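You operate a simulated robot arm through the tools that you are given. There is no shell and no other tool.

The job below is to be done with a simulated robot arm. You get a single attempt, and the scene is never put back.

Task
Stand ram one down and unscrew its slotted white muffler.
Fine: regulator to 0 BAR, press START to prove the lock before you reach in, red pin out, rod up; pin and muffler into the grey tray; the blue pin stays. Leave the air locked. Touch keys, switches and plugs with dry hands. Drop and damage nothing, leave nothing switched on.

The check looks at the end state, three seconds after you hand in, the way a careful person would. Anything else that was tipped, shoved, dropped, spilled or broken makes it a failure.

Robot
A 7-joint arm with a three-finger gripper, fixed in place. Base frame: the origin is on the floor under the middle of its stand, x ahead of it, y to its left, z up. Lengths are in m, angles in rad, forces in N, time in s.
It reaches about 1.342 m from its shoulder. Its first joint turns from -2.897 to 2.897 rad. Payload 2.69 kg.
Tool frame: the origin (TCP) lies between the finger pads and is the grasp point; the fingertips stand 0.03 m ahead of it; z points along the fingers, y is the line along which they close. The gripper opens to 0.128 m; its body begins 0.117 m behind the TCP.
Orientation is that of the tool frame in the base frame, as [roll, pitch, yaw] about the fixed x, y, z axes, in that order (R = Rz(yaw) Ry(pitch) Rx(roll)). With the fingers straight down and closing along the base's y, the tool's x points along the base's -x, its y along +y and its z along -z.

Tools
- The arm moves only by the tool drive_tool. Its argument "deltas" is a list that holds one entry, the list of rows, each a list of 7 numbers: the turn, a rotation vector about the tool's x, y, z in units of 8 degrees (1.0 is 8 degrees), then the shift along the tool's x, y, z in units of 50 mm (1.0 is 50 mm), then the gripper command, from -1 (shut) to 1 (fully open), values between in proportion. In form: [[[wx, wy, wz, tx, ty, tz, gripper], ...]]. A call has 1 to 20 rows; each row shifts and turns the commanded pose from where the row before left it, along the tool's axes as they then stand. A call with a number of a shift or a turn outside -1 to 1 is refused whole. A row lasts 0.2 s, in which the tool goes at most 0.05 m and 0.15 rad; a call with a longer step from one row to the next is refused whole, and so is a gripper value outside its range. A pose out of reach is approached as far as the arm can. The call stops where the force on the tool passes 90 N (or 10 N more than at its start, if that is more) or the arm is blocked; 0.2 s more then pass. The fingers move at their own pace (about 0.127 m/s each) and stop on an object; they squeeze with about 20 N. The grip force told is the motor's: it shows also when the fingers shut on nothing. Time passes only in rows, and 0.2 s behind the last, so rows that do not move let the fingers close. The reply holds the time, the measured pose of the TCP, the force on the tool along the base axes, the opening and the grip force, in the units named above and with some noise, with the torque about the TCP (base axes, N m) and any sound that the robot's microphone picked up, and new pictures: "views" is both (left out), scene, wrist or none.
- Cameras (640 x 400 px; columns grow to the right, rows downward): "scene" is fixed at [0.4007, -0.5007, 1.5099]; the picture's right is [0.97, -0.22, 0.00], its down [-0.07, -0.32, -0.95] and it looks along [0.21, 0.92, -0.33] (base axes); focal length 214 px, centre (320, 200). "wrist" rides on the gripper at [0.058, 0.054, -0.131] in the tool frame; the picture's right is [-0.68, 0.74, 0.00], its down [-0.62, -0.57, -0.55] and it looks along [-0.40, -0.37, 0.84] (tool axes); focal length 234 px, centre (320, 200). There is no depth. A picture from a camera that has moved, and an enlarged one, comes with that camera's place and axes in the base frame and with its lens.
- move_column(by): moves the trunk up (or, below 0, down) by that many m; the arm rides with it, the base frame stays. It gives what a move gives, with no picture.
- zoom(camera, box): a new picture of the part [left, top, right, bottom] of that camera's present view, enlarged. No time passes.
- hand_in(): hands the job in; it is judged then, once.

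Nothing tells you positions but the pictures and the camera data. Unless the task says otherwise, let go and move clear before handing in.

The tools are called as name(argument=value, ...) on one line, values as JSON. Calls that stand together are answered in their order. drive_tool: Moves the arm, as the interface text tells. Its arguments: {"type":"object","properties":{"deltas":{"type":"array","items":{"type":"array","items":{"type":"array","items":{"type":"number"}}}},"views":{"type":"string","enum":["both","scene","wrist","none"]}},"required":["deltas"]} The other tools are called the same way: move_column (by) moves the trunk up or down; zoom (camera, box) takes an enlarged picture of a part of a camera's view; hand_in () hands the job in.

At the start:

```text
t: 0.0
position: [0.6727, 0.185, 1.6303]
orientation: [3.141, -0.001, -3.14]
wrist_force: [0.8, 0.5, -1.0]
moment: [0.02, 0.0, 0.04]
grip_width: 0.1283
grasp_force: 0.1
trunk travel left (down, up): [-0.225, 0.125]
```

scene: 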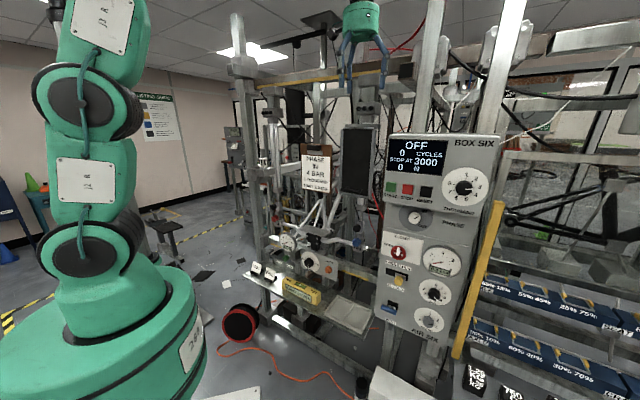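
wrist: 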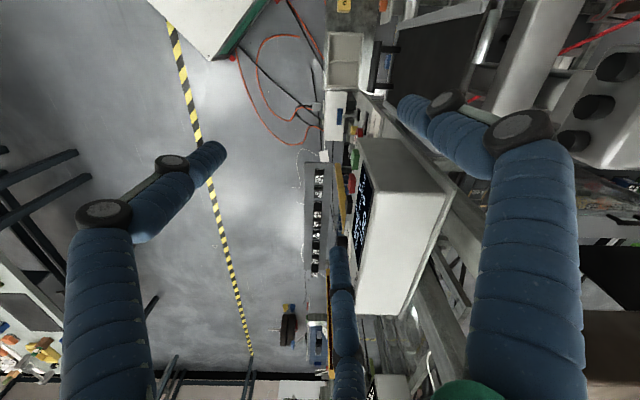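

I see a test rig with a control box ("BOX SIX", display OFF) and an air panel below it, with a shelf and several clamps and rams to the left. I'll enlarge parts of the view to read labels before moving anything.

zoom(camera="scene", box=[370, 120, 510, 230])

zoom(camera="scene", box=[360, 220, 480, 340])

zoom(camera="scene", box=[230, 210, 390, 340])

zoom(camera="scene", box=[230, 80, 400, 220])

```text
3.64 times, centred on (440, 175) of scene
camera zoom: at [0.4007, -0.5007, 1.5099], right [0.97, -0.22, 0.0], down [-0.07, -0.32, -0.95], along [0.21, 0.92, -0.33], focal length 780 px, centre (-116, 291)
```

zoom: 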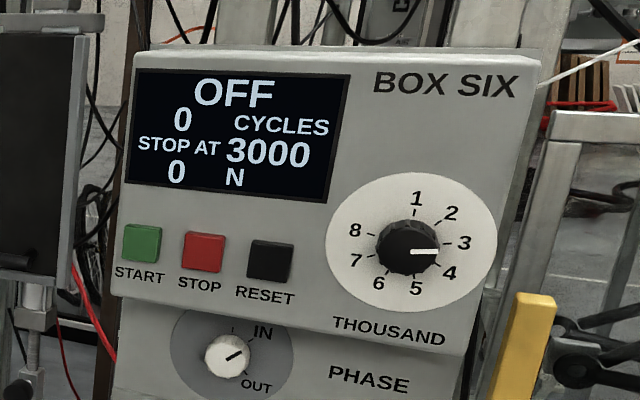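

```text
3.33 times, centred on (420, 280) of scene
camera zoom: at [0.4007, -0.5007, 1.5099], right [0.97, -0.22, 0.0], down [-0.07, -0.32, -0.95], along [0.21, 0.92, -0.33], focal length 715 px, centre (-13, -67)
```

zoom: 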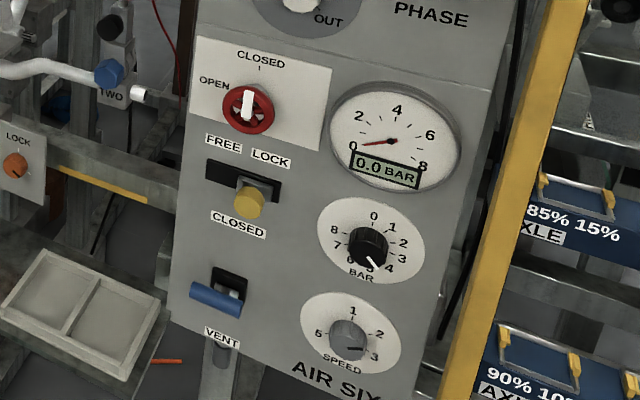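

```text
3.08 times, centred on (310, 275) of scene
camera zoom: at [0.4007, -0.5007, 1.5099], right [0.97, -0.22, 0.0], down [-0.07, -0.32, -0.95], along [0.21, 0.92, -0.33], focal length 660 px, centre (351, -31)
```

zoom: 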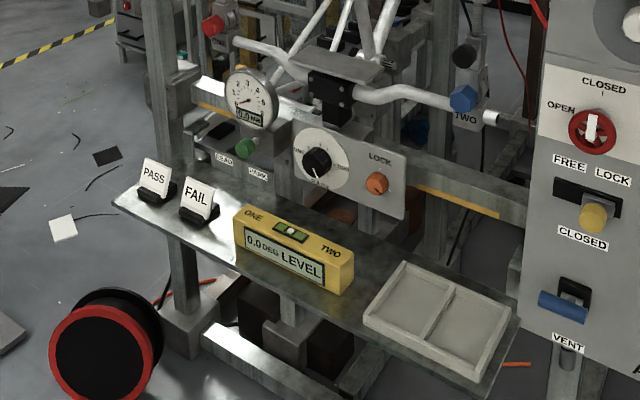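

```text
2.86 times, centred on (315, 150) of scene
camera zoom: at [0.4007, -0.5007, 1.5099], right [0.97, -0.22, 0.0], down [-0.07, -0.32, -0.95], along [0.21, 0.92, -0.33], focal length 613 px, centre (334, 343)
```

zoom: 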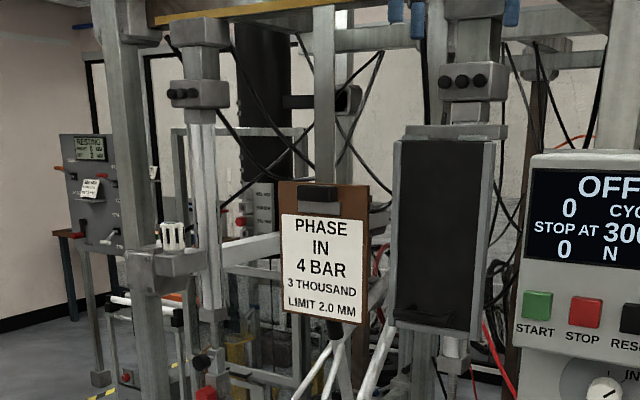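

The air valve seems to point at CLOSED, the gauge reads 0.0 bar, the regulator is set around 4–5, and a grey two-bay tray sits on the shelf. I'll enlarge further to settle the lock slider, pins and muffler, and look through the wrist camera too.

zoom(camera="scene", box=[375, 225, 425, 275])

zoom(camera="scene", box=[375, 265, 425, 315])

zoom(camera="scene", box=[250, 120, 310, 180])

zoom(camera="scene", box=[260, 180, 320, 240])

zoom(camera="scene", box=[320, 190, 380, 250])

zoom(camera="scene", box=[260, 220, 350, 310])

```text
8.00 times, centred on (400, 250) of scene
camera zoom: at [0.4007, -0.5007, 1.5099], right [0.97, -0.22, 0.0], down [-0.07, -0.32, -0.95], along [0.21, 0.92, -0.33], focal length 1716 px, centre (-320, -200)
```

zoom: 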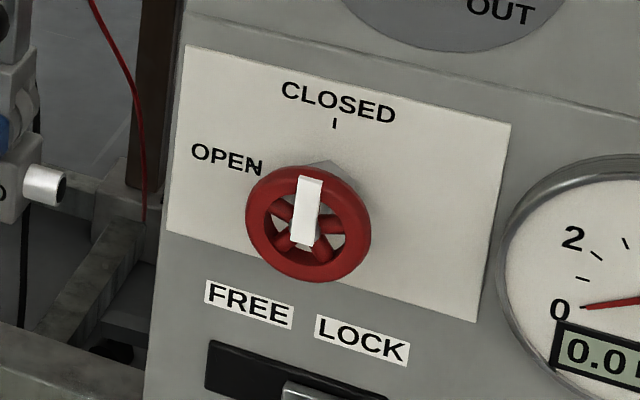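

```text
8.00 times, centred on (400, 290) of scene
camera zoom: at [0.4007, -0.5007, 1.5099], right [0.97, -0.22, 0.0], down [-0.07, -0.32, -0.95], along [0.21, 0.92, -0.33], focal length 1716 px, centre (-320, -520)
```

zoom: 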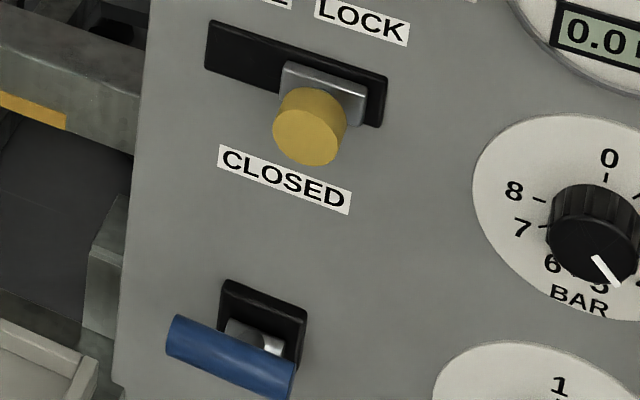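

```text
6.67 times, centred on (280, 150) of scene
camera zoom: at [0.4007, -0.5007, 1.5099], right [0.97, -0.22, 0.0], down [-0.07, -0.32, -0.95], along [0.21, 0.92, -0.33], focal length 1430 px, centre (587, 533)
```

zoom: 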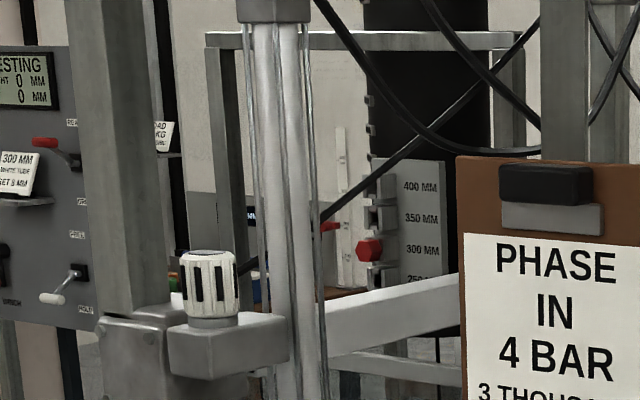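

```text
6.67 times, centred on (290, 210) of scene
camera zoom: at [0.4007, -0.5007, 1.5099], right [0.97, -0.22, 0.0], down [-0.07, -0.32, -0.95], along [0.21, 0.92, -0.33], focal length 1430 px, centre (520, 133)
```

zoom: 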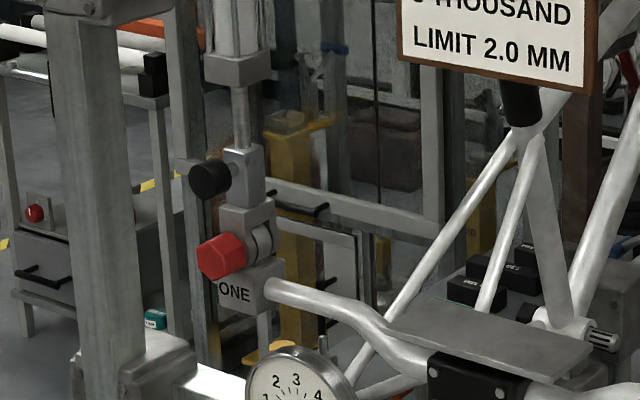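

```text
6.67 times, centred on (350, 220) of scene
camera zoom: at [0.4007, -0.5007, 1.5099], right [0.97, -0.22, 0.0], down [-0.07, -0.32, -0.95], along [0.21, 0.92, -0.33], focal length 1430 px, centre (120, 67)
```

zoom: 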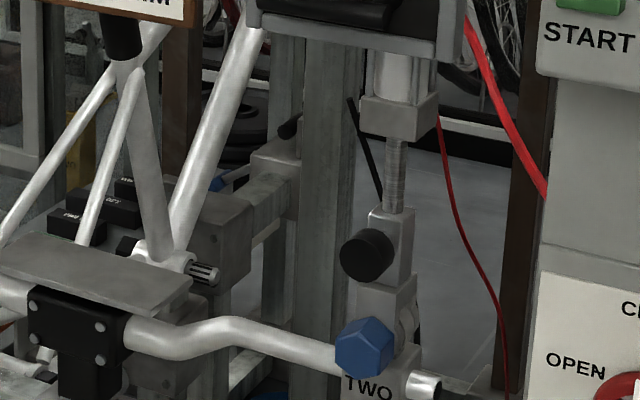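

```text
4.44 times, centred on (305, 265) of scene
camera zoom: at [0.4007, -0.5007, 1.5099], right [0.97, -0.22, 0.0], down [-0.07, -0.32, -0.95], along [0.21, 0.92, -0.33], focal length 953 px, centre (387, -89)
```

zoom: 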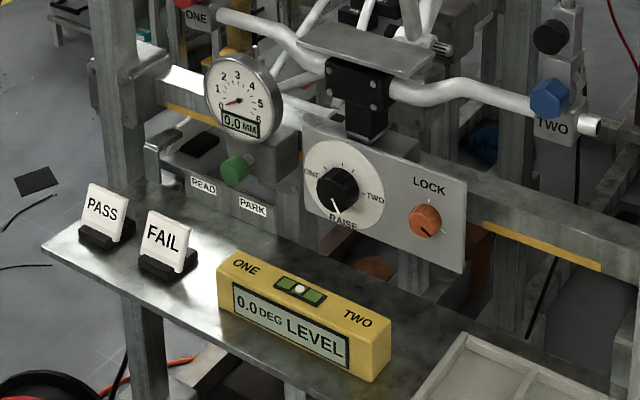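

The panel faces the camera at an angle, and ONE (red pin) is on the left with TWO (blue pin) beside the panel. I'll enlarge the wrist view to get its camera frame and measure where the box sits.

zoom(camera="wrist", box=[280, 100, 480, 340])

zoom(camera="wrist", box=[300, 0, 480, 200])

zoom(camera="scene", box=[410, 270, 460, 320])

zoom(camera="scene", box=[230, 0, 430, 130])

```text
1.67 times, centred on (380, 220) of wrist
camera zoom: at [0.6142, 0.2385, 1.7588], right [0.68, 0.74, 0.0], down [0.62, -0.57, 0.55], along [0.4, -0.37, -0.84], focal length 390 px, centre (220, 167)
```

zoom: 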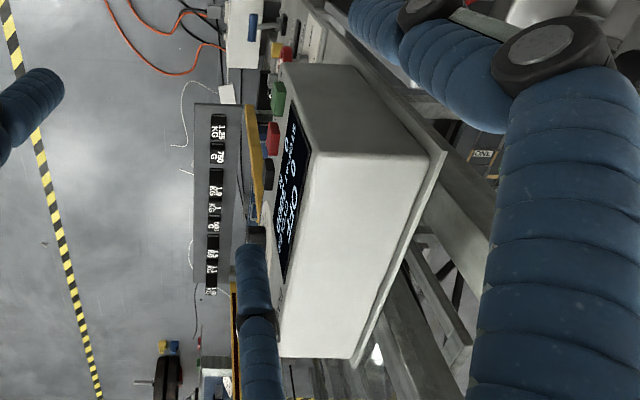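

```text
2.00 times, centred on (390, 100) of wrist
camera zoom: at [0.6142, 0.2385, 1.7588], right [0.68, 0.74, 0.0], down [0.62, -0.57, 0.55], along [0.4, -0.37, -0.84], focal length 468 px, centre (180, 400)
```

zoom: 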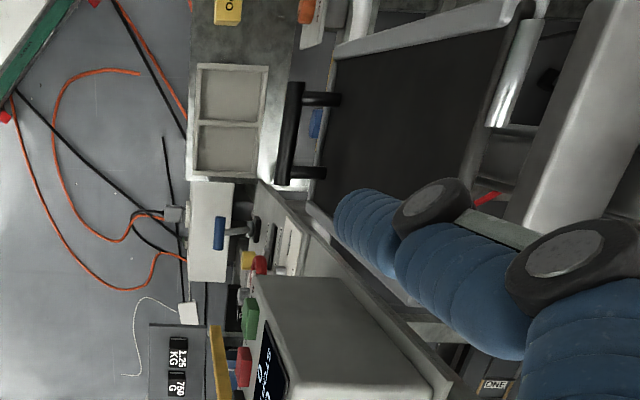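

```text
8.00 times, centred on (435, 295) of scene
camera zoom: at [0.4007, -0.5007, 1.5099], right [0.97, -0.22, 0.0], down [-0.07, -0.32, -0.95], along [0.21, 0.92, -0.33], focal length 1716 px, centre (-600, -560)
```

zoom: 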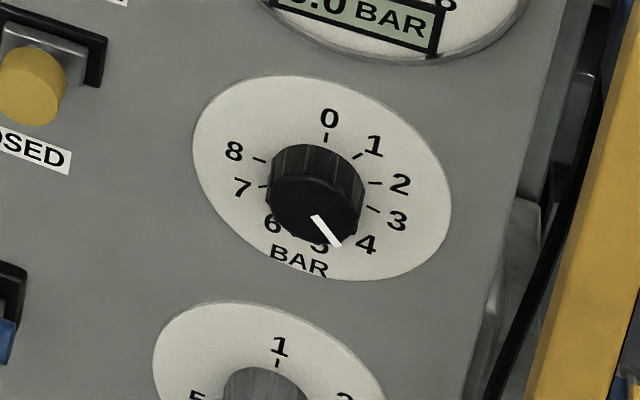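

```text
3.08 times, centred on (330, 65) of scene
camera zoom: at [0.4007, -0.5007, 1.5099], right [0.97, -0.22, 0.0], down [-0.07, -0.32, -0.95], along [0.21, 0.92, -0.33], focal length 660 px, centre (289, 615)
```

zoom: 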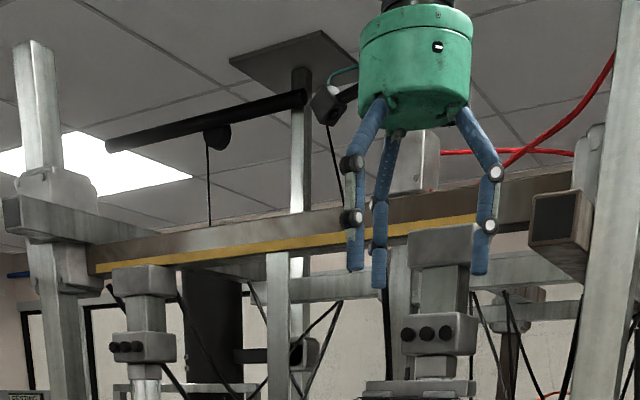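

The panel is upright and faces about 45° toward (-x, -y), with START near (0.81, 0.157, 1.31) and the regulator near (0.95, 0.02, 0.92). I'll back the hand away from the panel before turning to face it.

drive_tool(deltas=[[[0, 0, 0, 0.707, -0.707, 0, 1], [0, 0, 0, 0.707, -0.707, 0, 1], [0, 0, 0, 0.707, -0.707, 0, 1], [0, 0, 0, 0.707, -0.707, 0, 1]]], views="both")

```text
t: 1.0
position: [0.529, 0.0415, 1.631]
orientation: [3.141, 0.002, -3.139]
wrist_force: [-1.0, -0.1, 1.0]
moment: [0.03, -0.08, 0.01]
grip_width: 0.1279
grasp_force: 0.2
trunk travel left (down, up): [-0.225, 0.125]
camera wrist: at [0.4697, 0.095, 1.7592], right [0.68, 0.74, 0.0], down [0.62, -0.57, 0.55], along [0.41, -0.37, -0.84], focal length 234 px, centre (320, 200)
```

scene: 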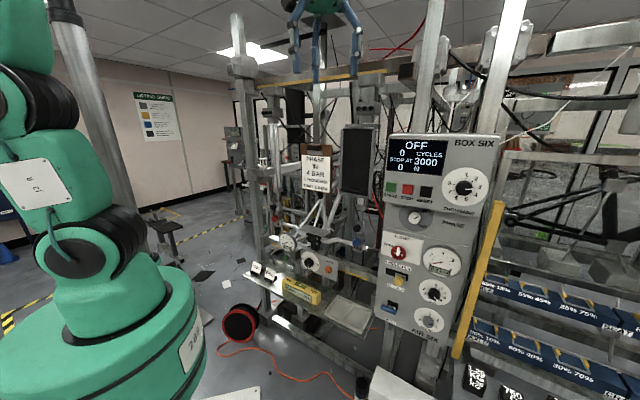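
wrist: 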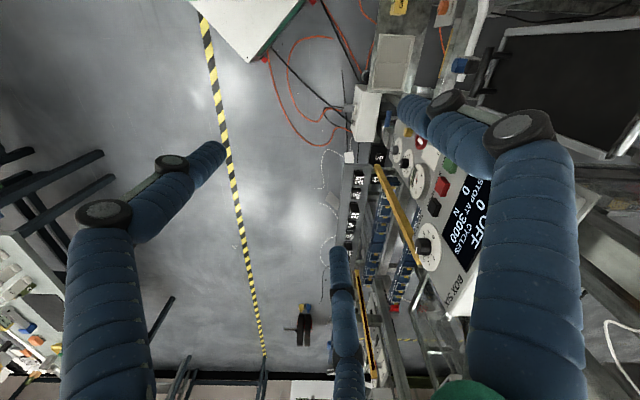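

The hand is clear of the panel now. Next I turn it to point its fingers at the panel (about 90° about the panel's horizontal).

drive_tool(deltas=[[[-0.707, -0.707, 0, 0, 0, 0, 1], [-0.707, -0.707, 0, 0, 0, 0, 1], [-0.707, -0.707, 0, 0, 0, 0, 1], [-0.707, -0.707, 0, 0, 0, 0, 1], [-0.707, -0.707, 0, 0, 0, 0, 1], [-0.707, -0.707, 0, 0, 0, 0, 1], [-0.707, -0.707, 0, 0, 0, 0, 1], [-0.707, -0.707, 0, 0, 0, 0, 1], [-0.707, -0.707, 0, 0, 0, 0, 1], [-0.707, -0.707, 0, 0, 0, 0, 1], [-0.707, -0.707, 0, 0, 0, 0, 1], [-0.177, -0.177, 0, 0, 0, 0, 1]]], views="both")

```text
t: 3.6
position: [0.5309, 0.0418, 1.6291]
orientation: [1.567, 0.784, 2.355]
wrist_force: [0.1, -0.6, 0.2]
moment: [0.01, -0.03, 0.0]
grip_width: 0.1281
grasp_force: 0.1
trunk travel left (down, up): [-0.225, 0.125]
camera wrist: at [0.3824, 0.0062, 1.6239], right [-0.03, 0.03, 1.0], down [0.2, -0.98, 0.03], along [0.98, 0.2, 0.03], focal length 234 px, centre (320, 200)
```

scene: 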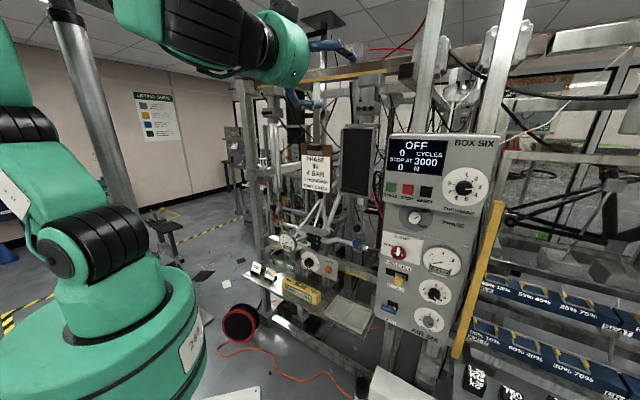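
wrist: 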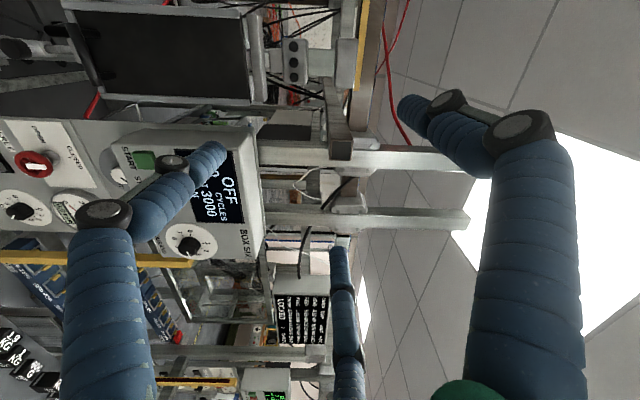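

The hand faces the panel; the wrist picture is turned sideways. I'll roll the hand 90° so the wrist camera sits on top and sees upright, which also gives room to turn the regulator back down.

drive_tool(deltas=[[[0, 0, 1, 0, 0, 0, 1], [0, 0, 1, 0, 0, 0, 1], [0, 0, 1, 0, 0, 0, 1], [0, 0, 1, 0, 0, 0, 1], [0, 0, 1, 0, 0, 0, 1], [0, 0, 1, 0, 0, 0, 1], [0, 0, 1, 0, 0, 0, 1], [0, 0, 1, 0, 0, 0, 1], [0, 0, 1, 0, 0, 0, 1], [0, 0, 1, 0, 0, 0, 1], [0, 0, 1, 0, 0, 0, 1], [0, 0, 0.25, 0, 0, 0, 1]]], views="both")

```text
t: 6.2
position: [0.5315, 0.0451, 1.6301]
orientation: [1.569, -0.788, 2.359]
wrist_force: [0.4, -0.4, -0.3]
moment: [0.02, 0.0, 0.07]
grip_width: 0.1281
grasp_force: 0.0
trunk travel left (down, up): [-0.225, 0.125]
camera wrist: at [0.4362, -0.0472, 1.7069], right [0.71, -0.71, 0.04], down [-0.36, -0.41, -0.84], along [0.61, 0.58, -0.55], focal length 234 px, centre (320, 200)
```

scene: 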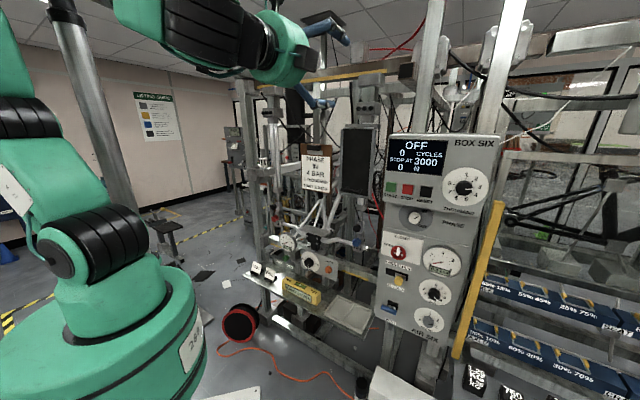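
wrist: 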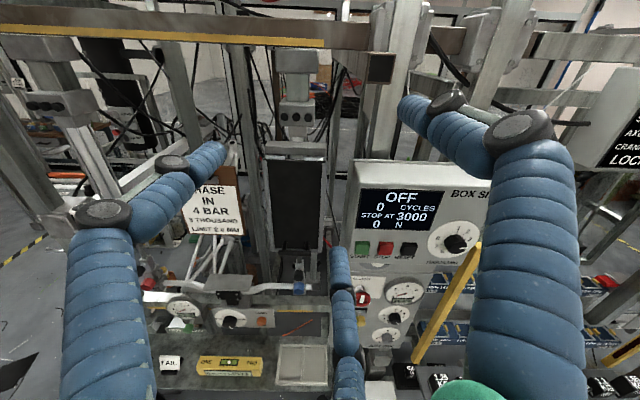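

Now the wrist view is upright and square to the rig. I'll enlarge it to read the sign at right and measure the panel, pins, muffler and tray.

zoom(camera="wrist", box=[540, 60, 640, 180])

zoom(camera="wrist", box=[340, 150, 500, 250])

zoom(camera="wrist", box=[340, 250, 500, 400])

zoom(camera="wrist", box=[130, 260, 340, 400])

zoom(camera="wrist", box=[80, 120, 260, 300])

zoom(camera="wrist", box=[0, 40, 120, 220])

```text
3.33 times, centred on (590, 120) of wrist
camera zoom: at [0.4362, -0.0472, 1.7069], right [0.71, -0.71, 0.04], down [-0.36, -0.41, -0.84], along [0.61, 0.58, -0.55], focal length 781 px, centre (-580, 467)
```

zoom: 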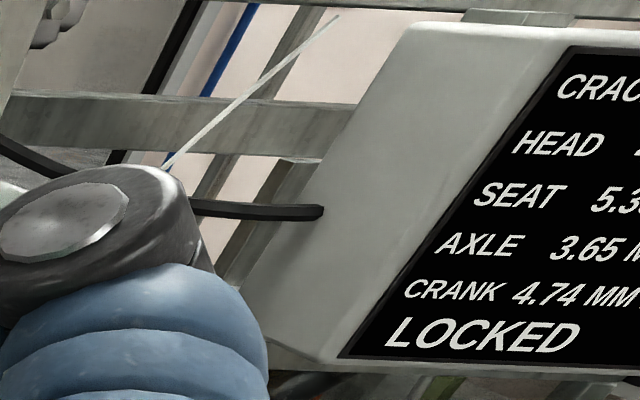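

```text
4.00 times, centred on (420, 200) of wrist
camera zoom: at [0.4362, -0.0472, 1.7069], right [0.71, -0.71, 0.04], down [-0.36, -0.41, -0.84], along [0.61, 0.58, -0.55], focal length 937 px, centre (-80, 200)
```

zoom: 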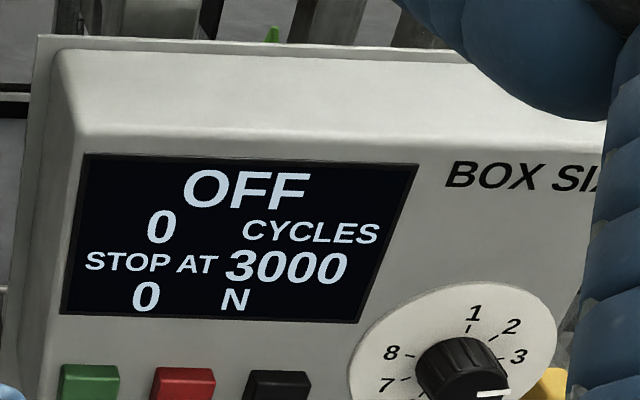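

```text
2.67 times, centred on (420, 325) of wrist
camera zoom: at [0.4362, -0.0472, 1.7069], right [0.71, -0.71, 0.04], down [-0.36, -0.41, -0.84], along [0.61, 0.58, -0.55], focal length 624 px, centre (53, -133)
```

zoom: 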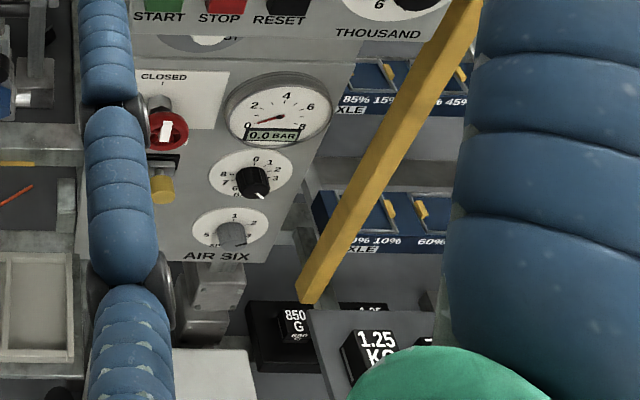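

```text
2.86 times, centred on (235, 330) of wrist
camera zoom: at [0.4362, -0.0472, 1.7069], right [0.71, -0.71, 0.04], down [-0.36, -0.41, -0.84], along [0.61, 0.58, -0.55], focal length 669 px, centre (563, -171)
```

zoom: 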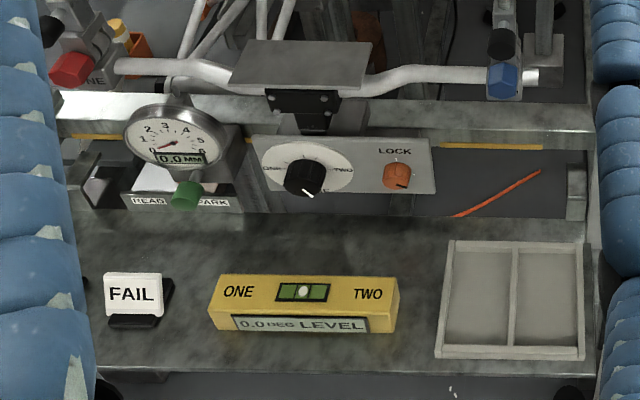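

```text
2.22 times, centred on (170, 210) of wrist
camera zoom: at [0.4362, -0.0472, 1.7069], right [0.71, -0.71, 0.04], down [-0.36, -0.41, -0.84], along [0.61, 0.58, -0.55], focal length 520 px, centre (653, 178)
```

zoom: 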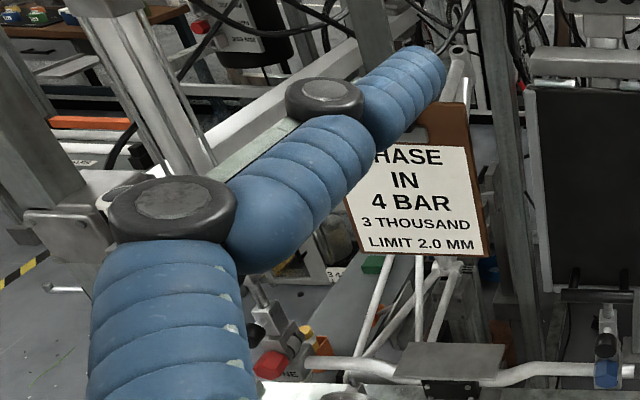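

```text
2.22 times, centred on (60, 130) of wrist
camera zoom: at [0.4362, -0.0472, 1.7069], right [0.71, -0.71, 0.04], down [-0.36, -0.41, -0.84], along [0.61, 0.58, -0.55], focal length 520 px, centre (898, 356)
```

zoom: 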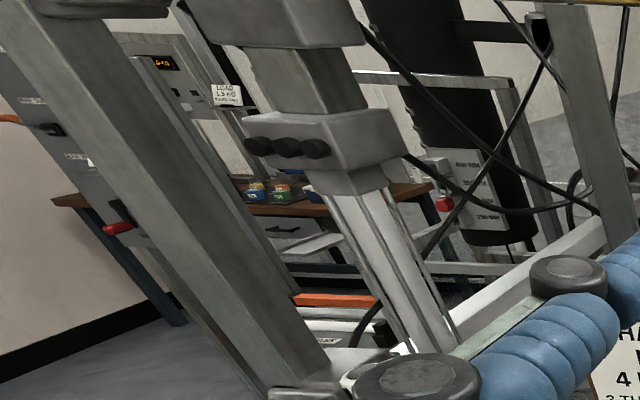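

The air panel is recessed about 0.1 m behind BOX SIX; I place the regulator near (1.01, 0.08, 0.85), with a yellow post to its right. I'll move the hand to stand off in front of the regulator, in two stages.

drive_tool(deltas=[[[0, 0, 0, -0.895, -0.369, 0.108, 1], [0, 0, 0, -0.895, -0.369, 0.108, 1], [0, 0, 0, -0.895, -0.369, 0.108, 1], [0, 0, 0, -0.895, -0.369, 0.108, 1], [0, 0, 0, -0.895, -0.369, 0.108, 1], [0, 0, 0, -0.895, -0.369, 0.108, 1], [0, 0, 0, -0.895, -0.369, 0.108, 1], [0, 0, 0, -0.895, -0.369, 0.108, 1]]], views="both")

```text
t: 8.0
position: [0.6688, -0.032, 1.2728]
orientation: [1.567, -0.784, 2.359]
wrist_force: [0.4, -0.8, -1.0]
moment: [-0.01, 0.0, -0.04]
grip_width: 0.128
grasp_force: 0.1
trunk travel left (down, up): [-0.225, 0.125]
camera wrist: at [0.5734, -0.1225, 1.3504], right [0.71, -0.71, 0.04], down [-0.36, -0.41, -0.84], along [0.61, 0.58, -0.55], focal length 234 px, centre (320, 200)
```

scene: 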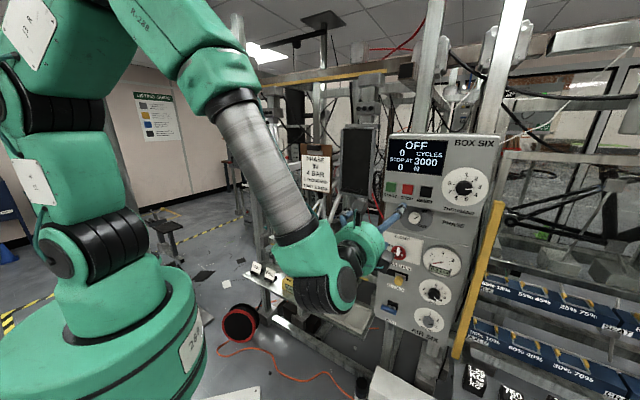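
wrist: 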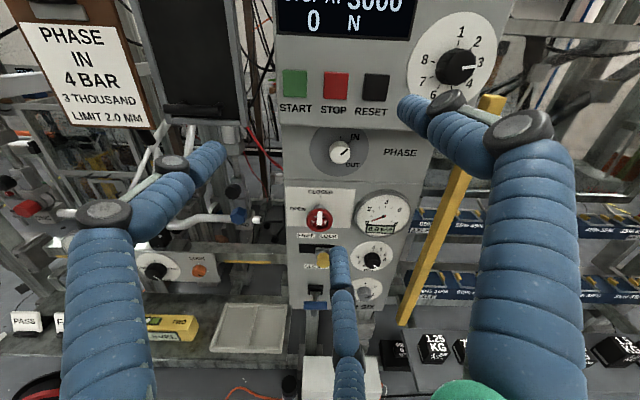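

The view agrees with my estimates (regulator about (1.013, 0.082, 0.853), START about (0.807, 0.160, 1.305)). I continue down to a standoff in front of the regulator.

drive_tool(deltas=[[[0, 0, 0, -0.824, -0.363, 0.1, 1], [0, 0, 0, -0.824, -0.363, 0.1, 1], [0, 0, 0, -0.824, -0.363, 0.1, 1], [0, 0, 0, -0.824, -0.363, 0.1, 0.8], [0, 0, 0, -0.824, -0.363, 0.1, 0.6], [0, 0, 0, -0.824, -0.363, 0.1, 0.5], [0, 0, 0, -0.824, -0.363, 0.1, 0.4], [0, 0, 0, -0.824, -0.363, 0.1, 0.3], [0, 0, 0, -0.824, -0.363, 0.1, 0.25], [0, 0, 0, -0.824, -0.363, 0.1, 0.25]]], views="both")

```text
t: 10.2
position: [0.8196, -0.1102, 0.8533]
orientation: [1.569, -0.783, 2.356]
wrist_force: [0.3, 0.6, 0.7]
moment: [-0.08, 0.06, 0.04]
grip_width: 0.08
grasp_force: 0.1
trunk travel left (down, up): [-0.225, 0.125]
camera wrist: at [0.724, -0.2014, 0.9308], right [0.71, -0.71, 0.04], down [-0.36, -0.41, -0.84], along [0.61, 0.58, -0.55], focal length 234 px, centre (320, 200)
```

scene: 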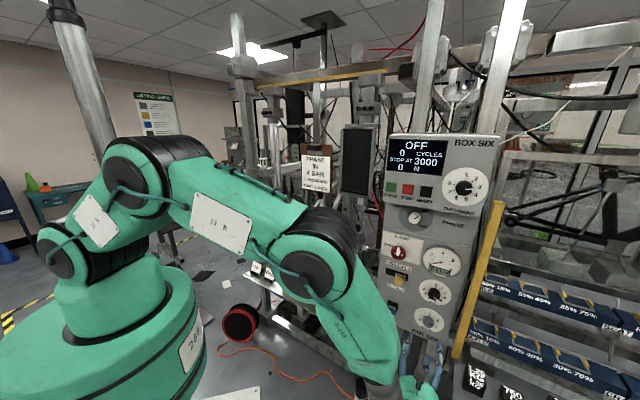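
wrist: 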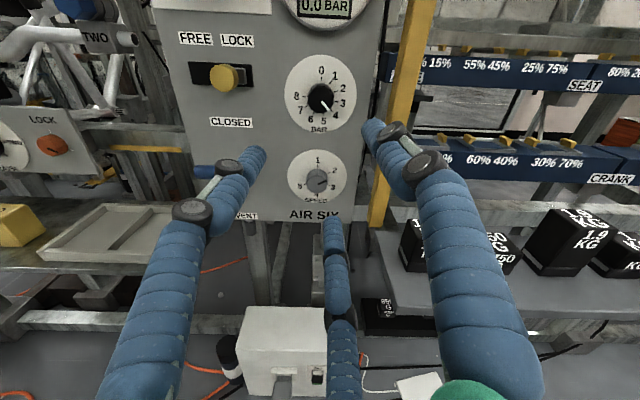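

The regulator is nearly on the hand's axis. I'll enlarge to read its pointer and the lock slider.

zoom(camera="wrist", box=[270, 40, 370, 140])

zoom(camera="wrist", box=[170, 20, 290, 140])

```text
4.00 times, centred on (320, 90) of wrist
camera zoom: at [0.724, -0.2014, 0.9308], right [0.71, -0.71, 0.04], down [-0.36, -0.41, -0.84], along [0.61, 0.58, -0.55], focal length 937 px, centre (320, 640)
```

zoom: 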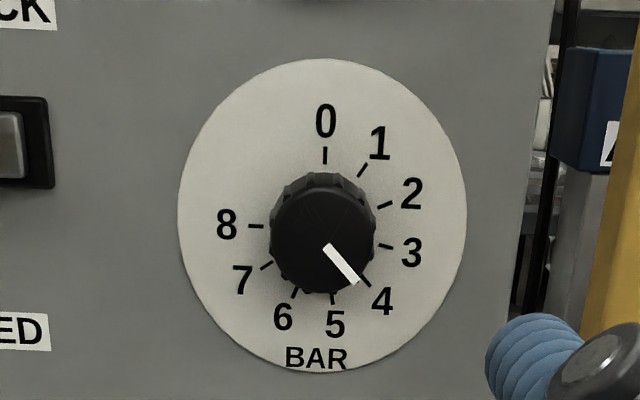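

```text
3.33 times, centred on (230, 80) of wrist
camera zoom: at [0.724, -0.2014, 0.9308], right [0.71, -0.71, 0.04], down [-0.36, -0.41, -0.84], along [0.61, 0.58, -0.55], focal length 781 px, centre (620, 600)
```

zoom: 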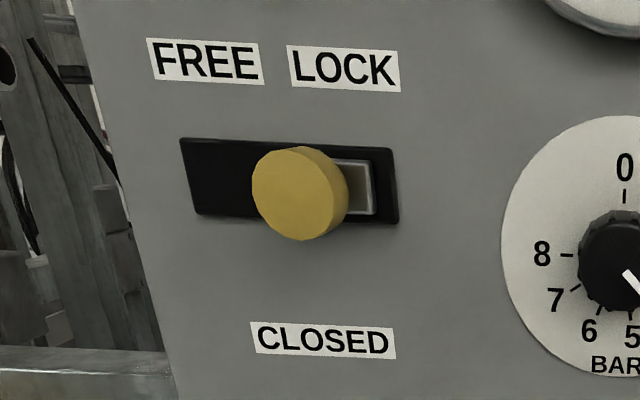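

The slider sits at LOCK, and the regulator points exactly at 4 (scale spans 270°, so 0 is 135° anticlockwise). I'll approach the knob along the tool axis part way and check centring.

drive_tool(deltas=[[[0, 0, 0, 0.05, 0.05, 0.9, 0.2], [0, 0, 0, 0.05, 0.05, 0.9, 0.2], [0, 0, 0, 0.04, 0.04, 0.9, 0.2]]], views="both")

```text
t: 11.0
position: [0.9155, -0.0143, 0.863]
orientation: [1.57, -0.784, 2.357]
wrist_force: [0.0, 0.5, -0.2]
moment: [-0.01, -0.01, -0.04]
grip_width: 0.0768
grasp_force: 0.1
trunk travel left (down, up): [-0.225, 0.125]
camera wrist: at [0.8198, -0.1059, 0.9402], right [0.71, -0.71, 0.04], down [-0.36, -0.41, -0.84], along [0.61, 0.58, -0.55], focal length 234 px, centre (320, 200)
```

scene: 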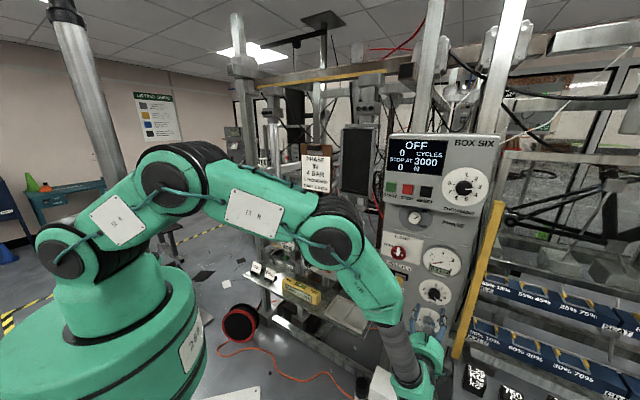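
wrist: 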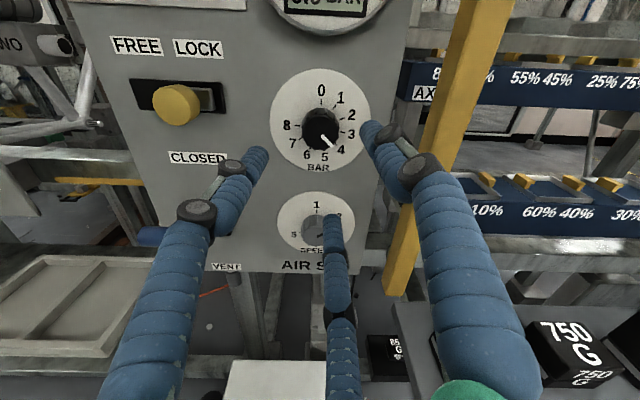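

Knob nearly centred; I'll enlarge to refine its distance.

zoom(camera="wrist", box=[270, 80, 370, 180])

zoom(camera="scene", box=[390, 260, 470, 360])

```text
4.00 times, centred on (320, 130) of wrist
camera zoom: at [0.8198, -0.1059, 0.9402], right [0.71, -0.71, 0.04], down [-0.36, -0.41, -0.84], along [0.61, 0.58, -0.55], focal length 937 px, centre (320, 480)
```

zoom: 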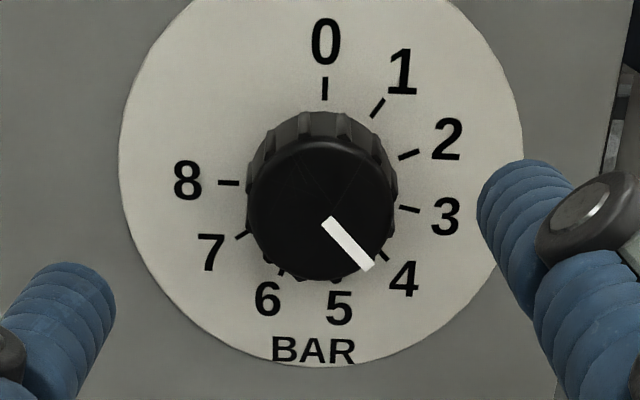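

```text
4.00 times, centred on (430, 310) of scene
camera zoom: at [0.4007, -0.5007, 1.5099], right [0.97, -0.22, 0.0], down [-0.07, -0.32, -0.95], along [0.21, 0.92, -0.33], focal length 858 px, centre (-120, -240)
```

zoom: 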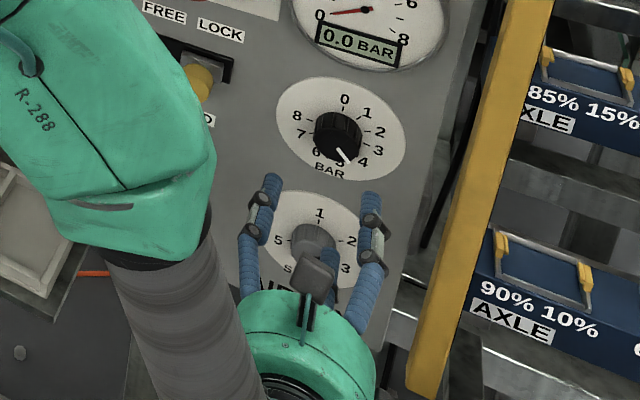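

The knob is 41 mm across, its face at about d = 0.76 along the approach and the dial about 26 mm behind; the hand is centred. I'll advance so the fingertips straddle it with about 8 mm clearance from the panel.

drive_tool(deltas=[[[0, 0, 0, -0.02, -0.02, 0.8, 0.2], [0, 0, 0, 0, 0, 0.7, 0.2], [0, 0, 0, 0, 0, 0.5, 0.2]]], views="both")

```text
t: 11.8
position: [0.9858, 0.0559, 0.862]
orientation: [1.569, -0.784, 2.357]
wrist_force: [-0.1, 0.3, -0.5]
moment: [0.06, -0.04, -0.04]
grip_width: 0.0769
grasp_force: 0.0
trunk travel left (down, up): [-0.225, 0.125]
camera wrist: at [0.8905, -0.0345, 0.9387], right [0.71, -0.71, 0.04], down [-0.36, -0.41, -0.84], along [0.61, 0.58, -0.55], focal length 234 px, centre (320, 200)
```

scene: 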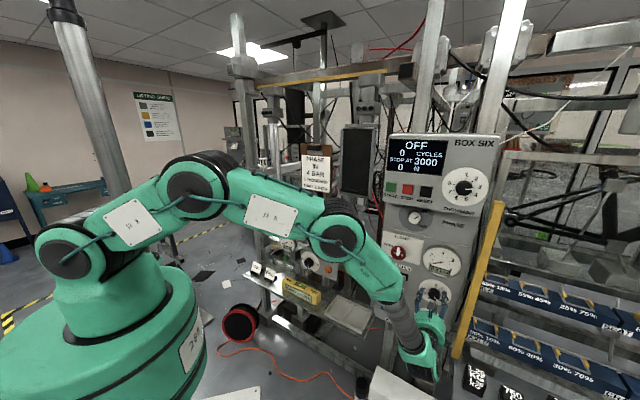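
wrist: 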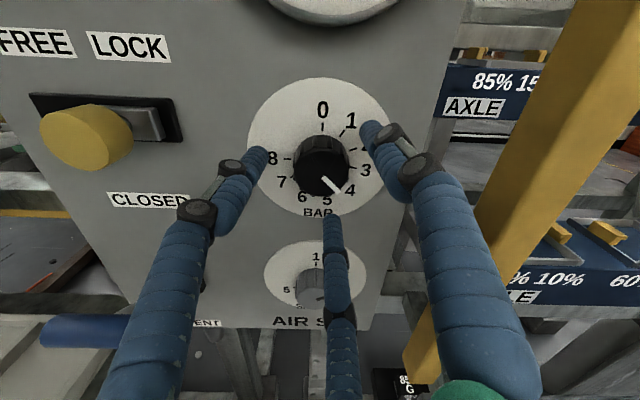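

The knob face is about 29 mm ahead of the grasp point. I advance 14 mm more and close on it.

drive_tool(deltas=[[[0, 0, 0, 0, 0, 0.28, 0.2], [0, 0, 0, 0, 0, 0, 0.2], [0, 0, 0, 0, 0, 0, -0.2], [0, 0, 0, 0, 0, 0, -0.5], [0, 0, 0, 0, 0, 0, -0.6]]], views="both")

```text
t: 13.0
position: [0.9961, 0.0642, 0.863]
orientation: [1.567, -0.784, 2.359]
wrist_force: [2.1, -3.2, 5.3]
moment: [0.07, -0.08, -0.11]
grip_width: 0.0432
grasp_force: 45.1
trunk travel left (down, up): [-0.225, 0.125]
camera wrist: at [0.9004, -0.0258, 0.9403], right [0.71, -0.71, 0.04], down [-0.36, -0.41, -0.84], along [0.61, 0.58, -0.55], focal length 234 px, centre (320, 200)
```

scene: 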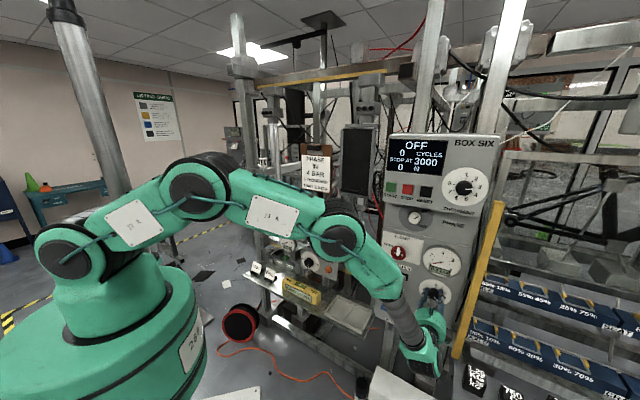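
wrist: 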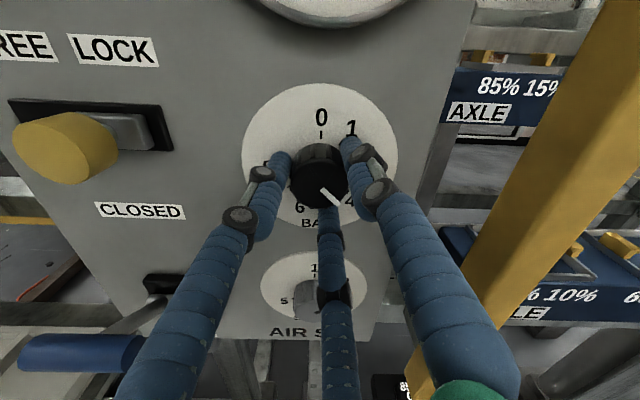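

The fingers hold the knob (0.043 m). I turn it anticlockwise (negative about the tool axis), first 64°, and check.

drive_tool(deltas=[[[0, 0, -1, 0, 0, 0, -0.6], [0, 0, -1, 0, 0, 0, -0.6], [0, 0, -1, 0, 0, 0, -0.6], [0, 0, -1, 0, 0, 0, -0.6], [0, 0, -1, 0, 0, 0, -0.6], [0, 0, -1, 0, 0, 0, -0.6], [0, 0, -1, 0, 0, 0, -0.6], [0, 0, -1, 0, 0, 0, -0.6]]], views="both")

```text
t: 14.8
position: [0.9952, 0.0644, 0.8638]
orientation: [1.568, 0.336, 2.357]
wrist_force: [12.5, 1.8, 22.6]
moment: [0.35, -0.41, -0.27]
grip_width: 0.0429
grasp_force: 45.0
trunk travel left (down, up): [-0.225, 0.125]
camera wrist: at [0.8511, 0.0235, 0.8931], right [0.28, -0.28, 0.92], down [0.16, -0.93, -0.33], along [0.95, 0.24, -0.21], focal length 234 px, centre (320, 200)
```

scene: 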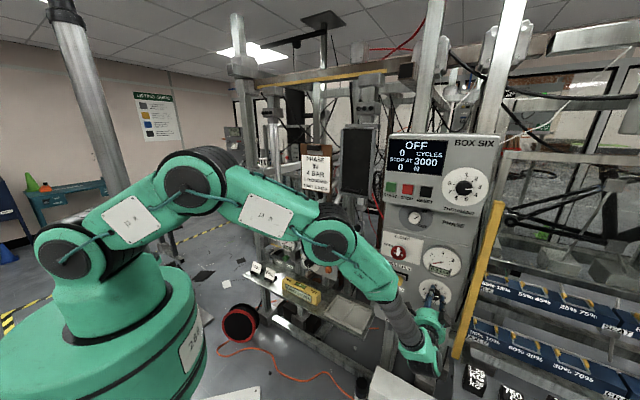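
wrist: 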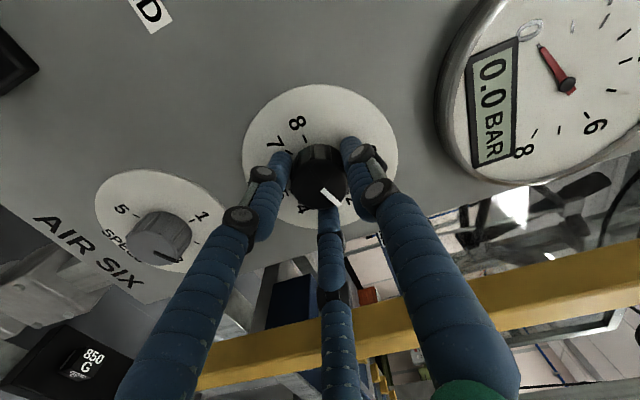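

The knob follows the hand. I continue the remaining 71° with a tiny upward easing of the side load.

drive_tool(deltas=[[[0, 0, -1, -0.013, 0.038, 0, -0.6], [0, 0, -1, 0, 0, 0, -0.6], [0, 0, -1, 0, 0, 0, -0.6], [0, 0, -1, 0, 0, 0, -0.6], [0, 0, -1, 0, 0, 0, -0.6], [0, 0, -1, 0, 0, 0, -0.6], [0, 0, -1, 0, 0, 0, -0.6], [0, 0, -0.8, 0, 0, 0, -0.6]]], views="both")

```text
t: 16.6
position: [0.995, 0.0647, 0.8634]
orientation: [1.563, 1.421, 2.352]
wrist_force: [20.0, 1.4, 12.7]
moment: [0.24, -0.23, -0.44]
grip_width: 0.0427
grasp_force: 44.8
trunk travel left (down, up): [-0.225, 0.125]
camera wrist: at [0.8588, 0.0158, 0.812], right [-0.45, 0.44, 0.78], down [0.07, -0.85, 0.53], along [0.89, 0.29, 0.35], focal length 234 px, centre (320, 200)
```

scene: 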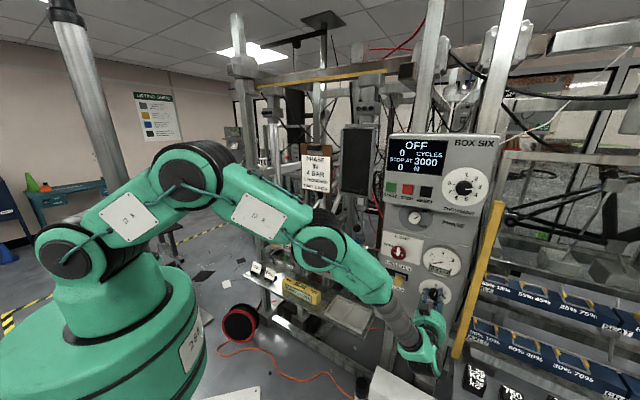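
wrist: 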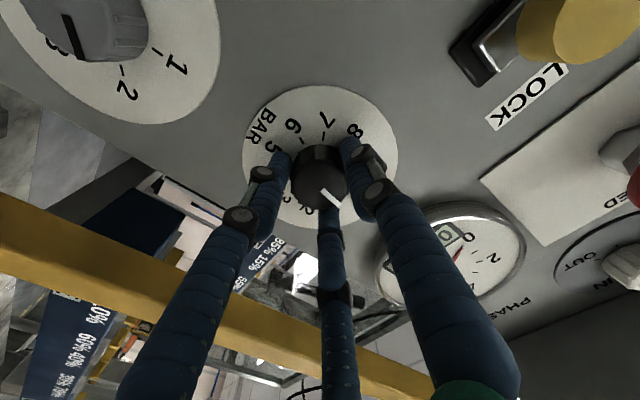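

About 126° done; the last 9° remains.

drive_tool(deltas=[[[0, 0, -0.6, 0, 0, 0, -0.6], [0, 0, -0.5, 0, 0, 0, -0.6], [0, 0, 0, 0, 0, 0, -0.6]]], views="both")

zoom(camera="wrist", box=[240, 80, 400, 240])

zoom(camera="scene", box=[400, 260, 460, 320])

```text
t: 17.4
position: [0.9943, 0.0657, 0.8637]
orientation: [-1.269, 1.567, -0.484]
wrist_force: [17.6, 1.9, 13.2]
moment: [0.96, 0.22, -0.42]
grip_width: 0.043
grasp_force: 45.2
trunk travel left (down, up): [-0.225, 0.125]
camera wrist: at [0.8646, 0.0099, 0.8032], right [-0.52, 0.52, 0.67], down [0.01, -0.79, 0.62], along [0.85, 0.33, 0.41], focal length 234 px, centre (320, 200)
```

scene: 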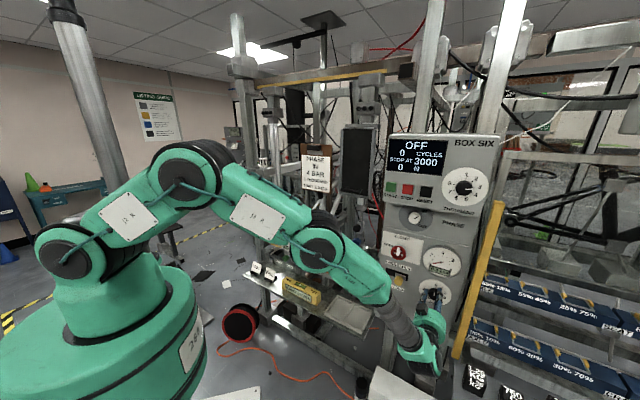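
wrist: 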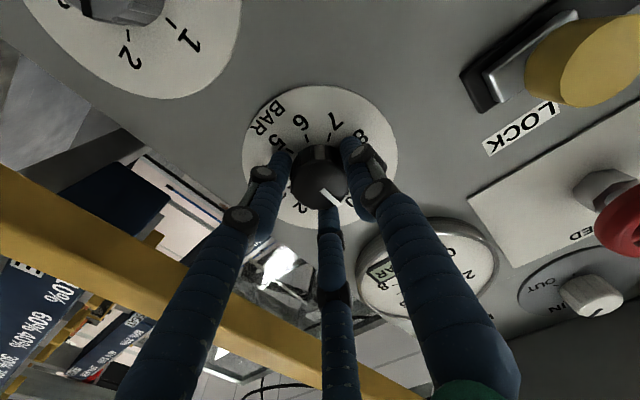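

```text
2.50 times, centred on (320, 160) of wrist
camera zoom: at [0.8646, 0.0099, 0.8032], right [-0.52, 0.52, 0.67], down [0.01, -0.79, 0.62], along [0.85, 0.33, 0.41], focal length 585 px, centre (320, 300)
```

zoom: 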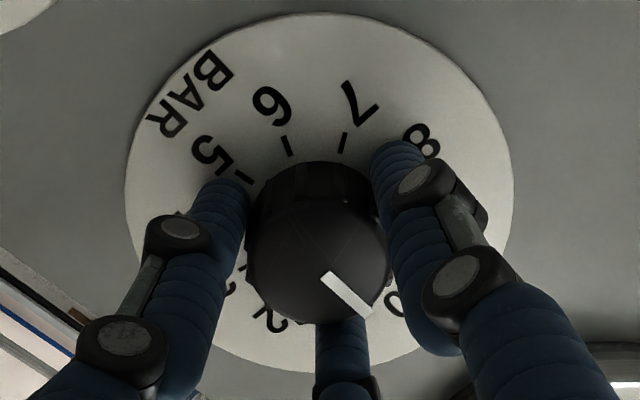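

```text
6.67 times, centred on (430, 290) of scene
camera zoom: at [0.4007, -0.5007, 1.5099], right [0.97, -0.22, 0.0], down [-0.07, -0.32, -0.95], along [0.21, 0.92, -0.33], focal length 1430 px, centre (-413, -400)
```

zoom: 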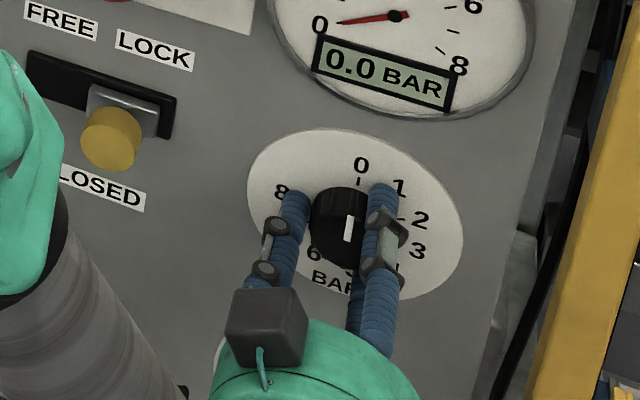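

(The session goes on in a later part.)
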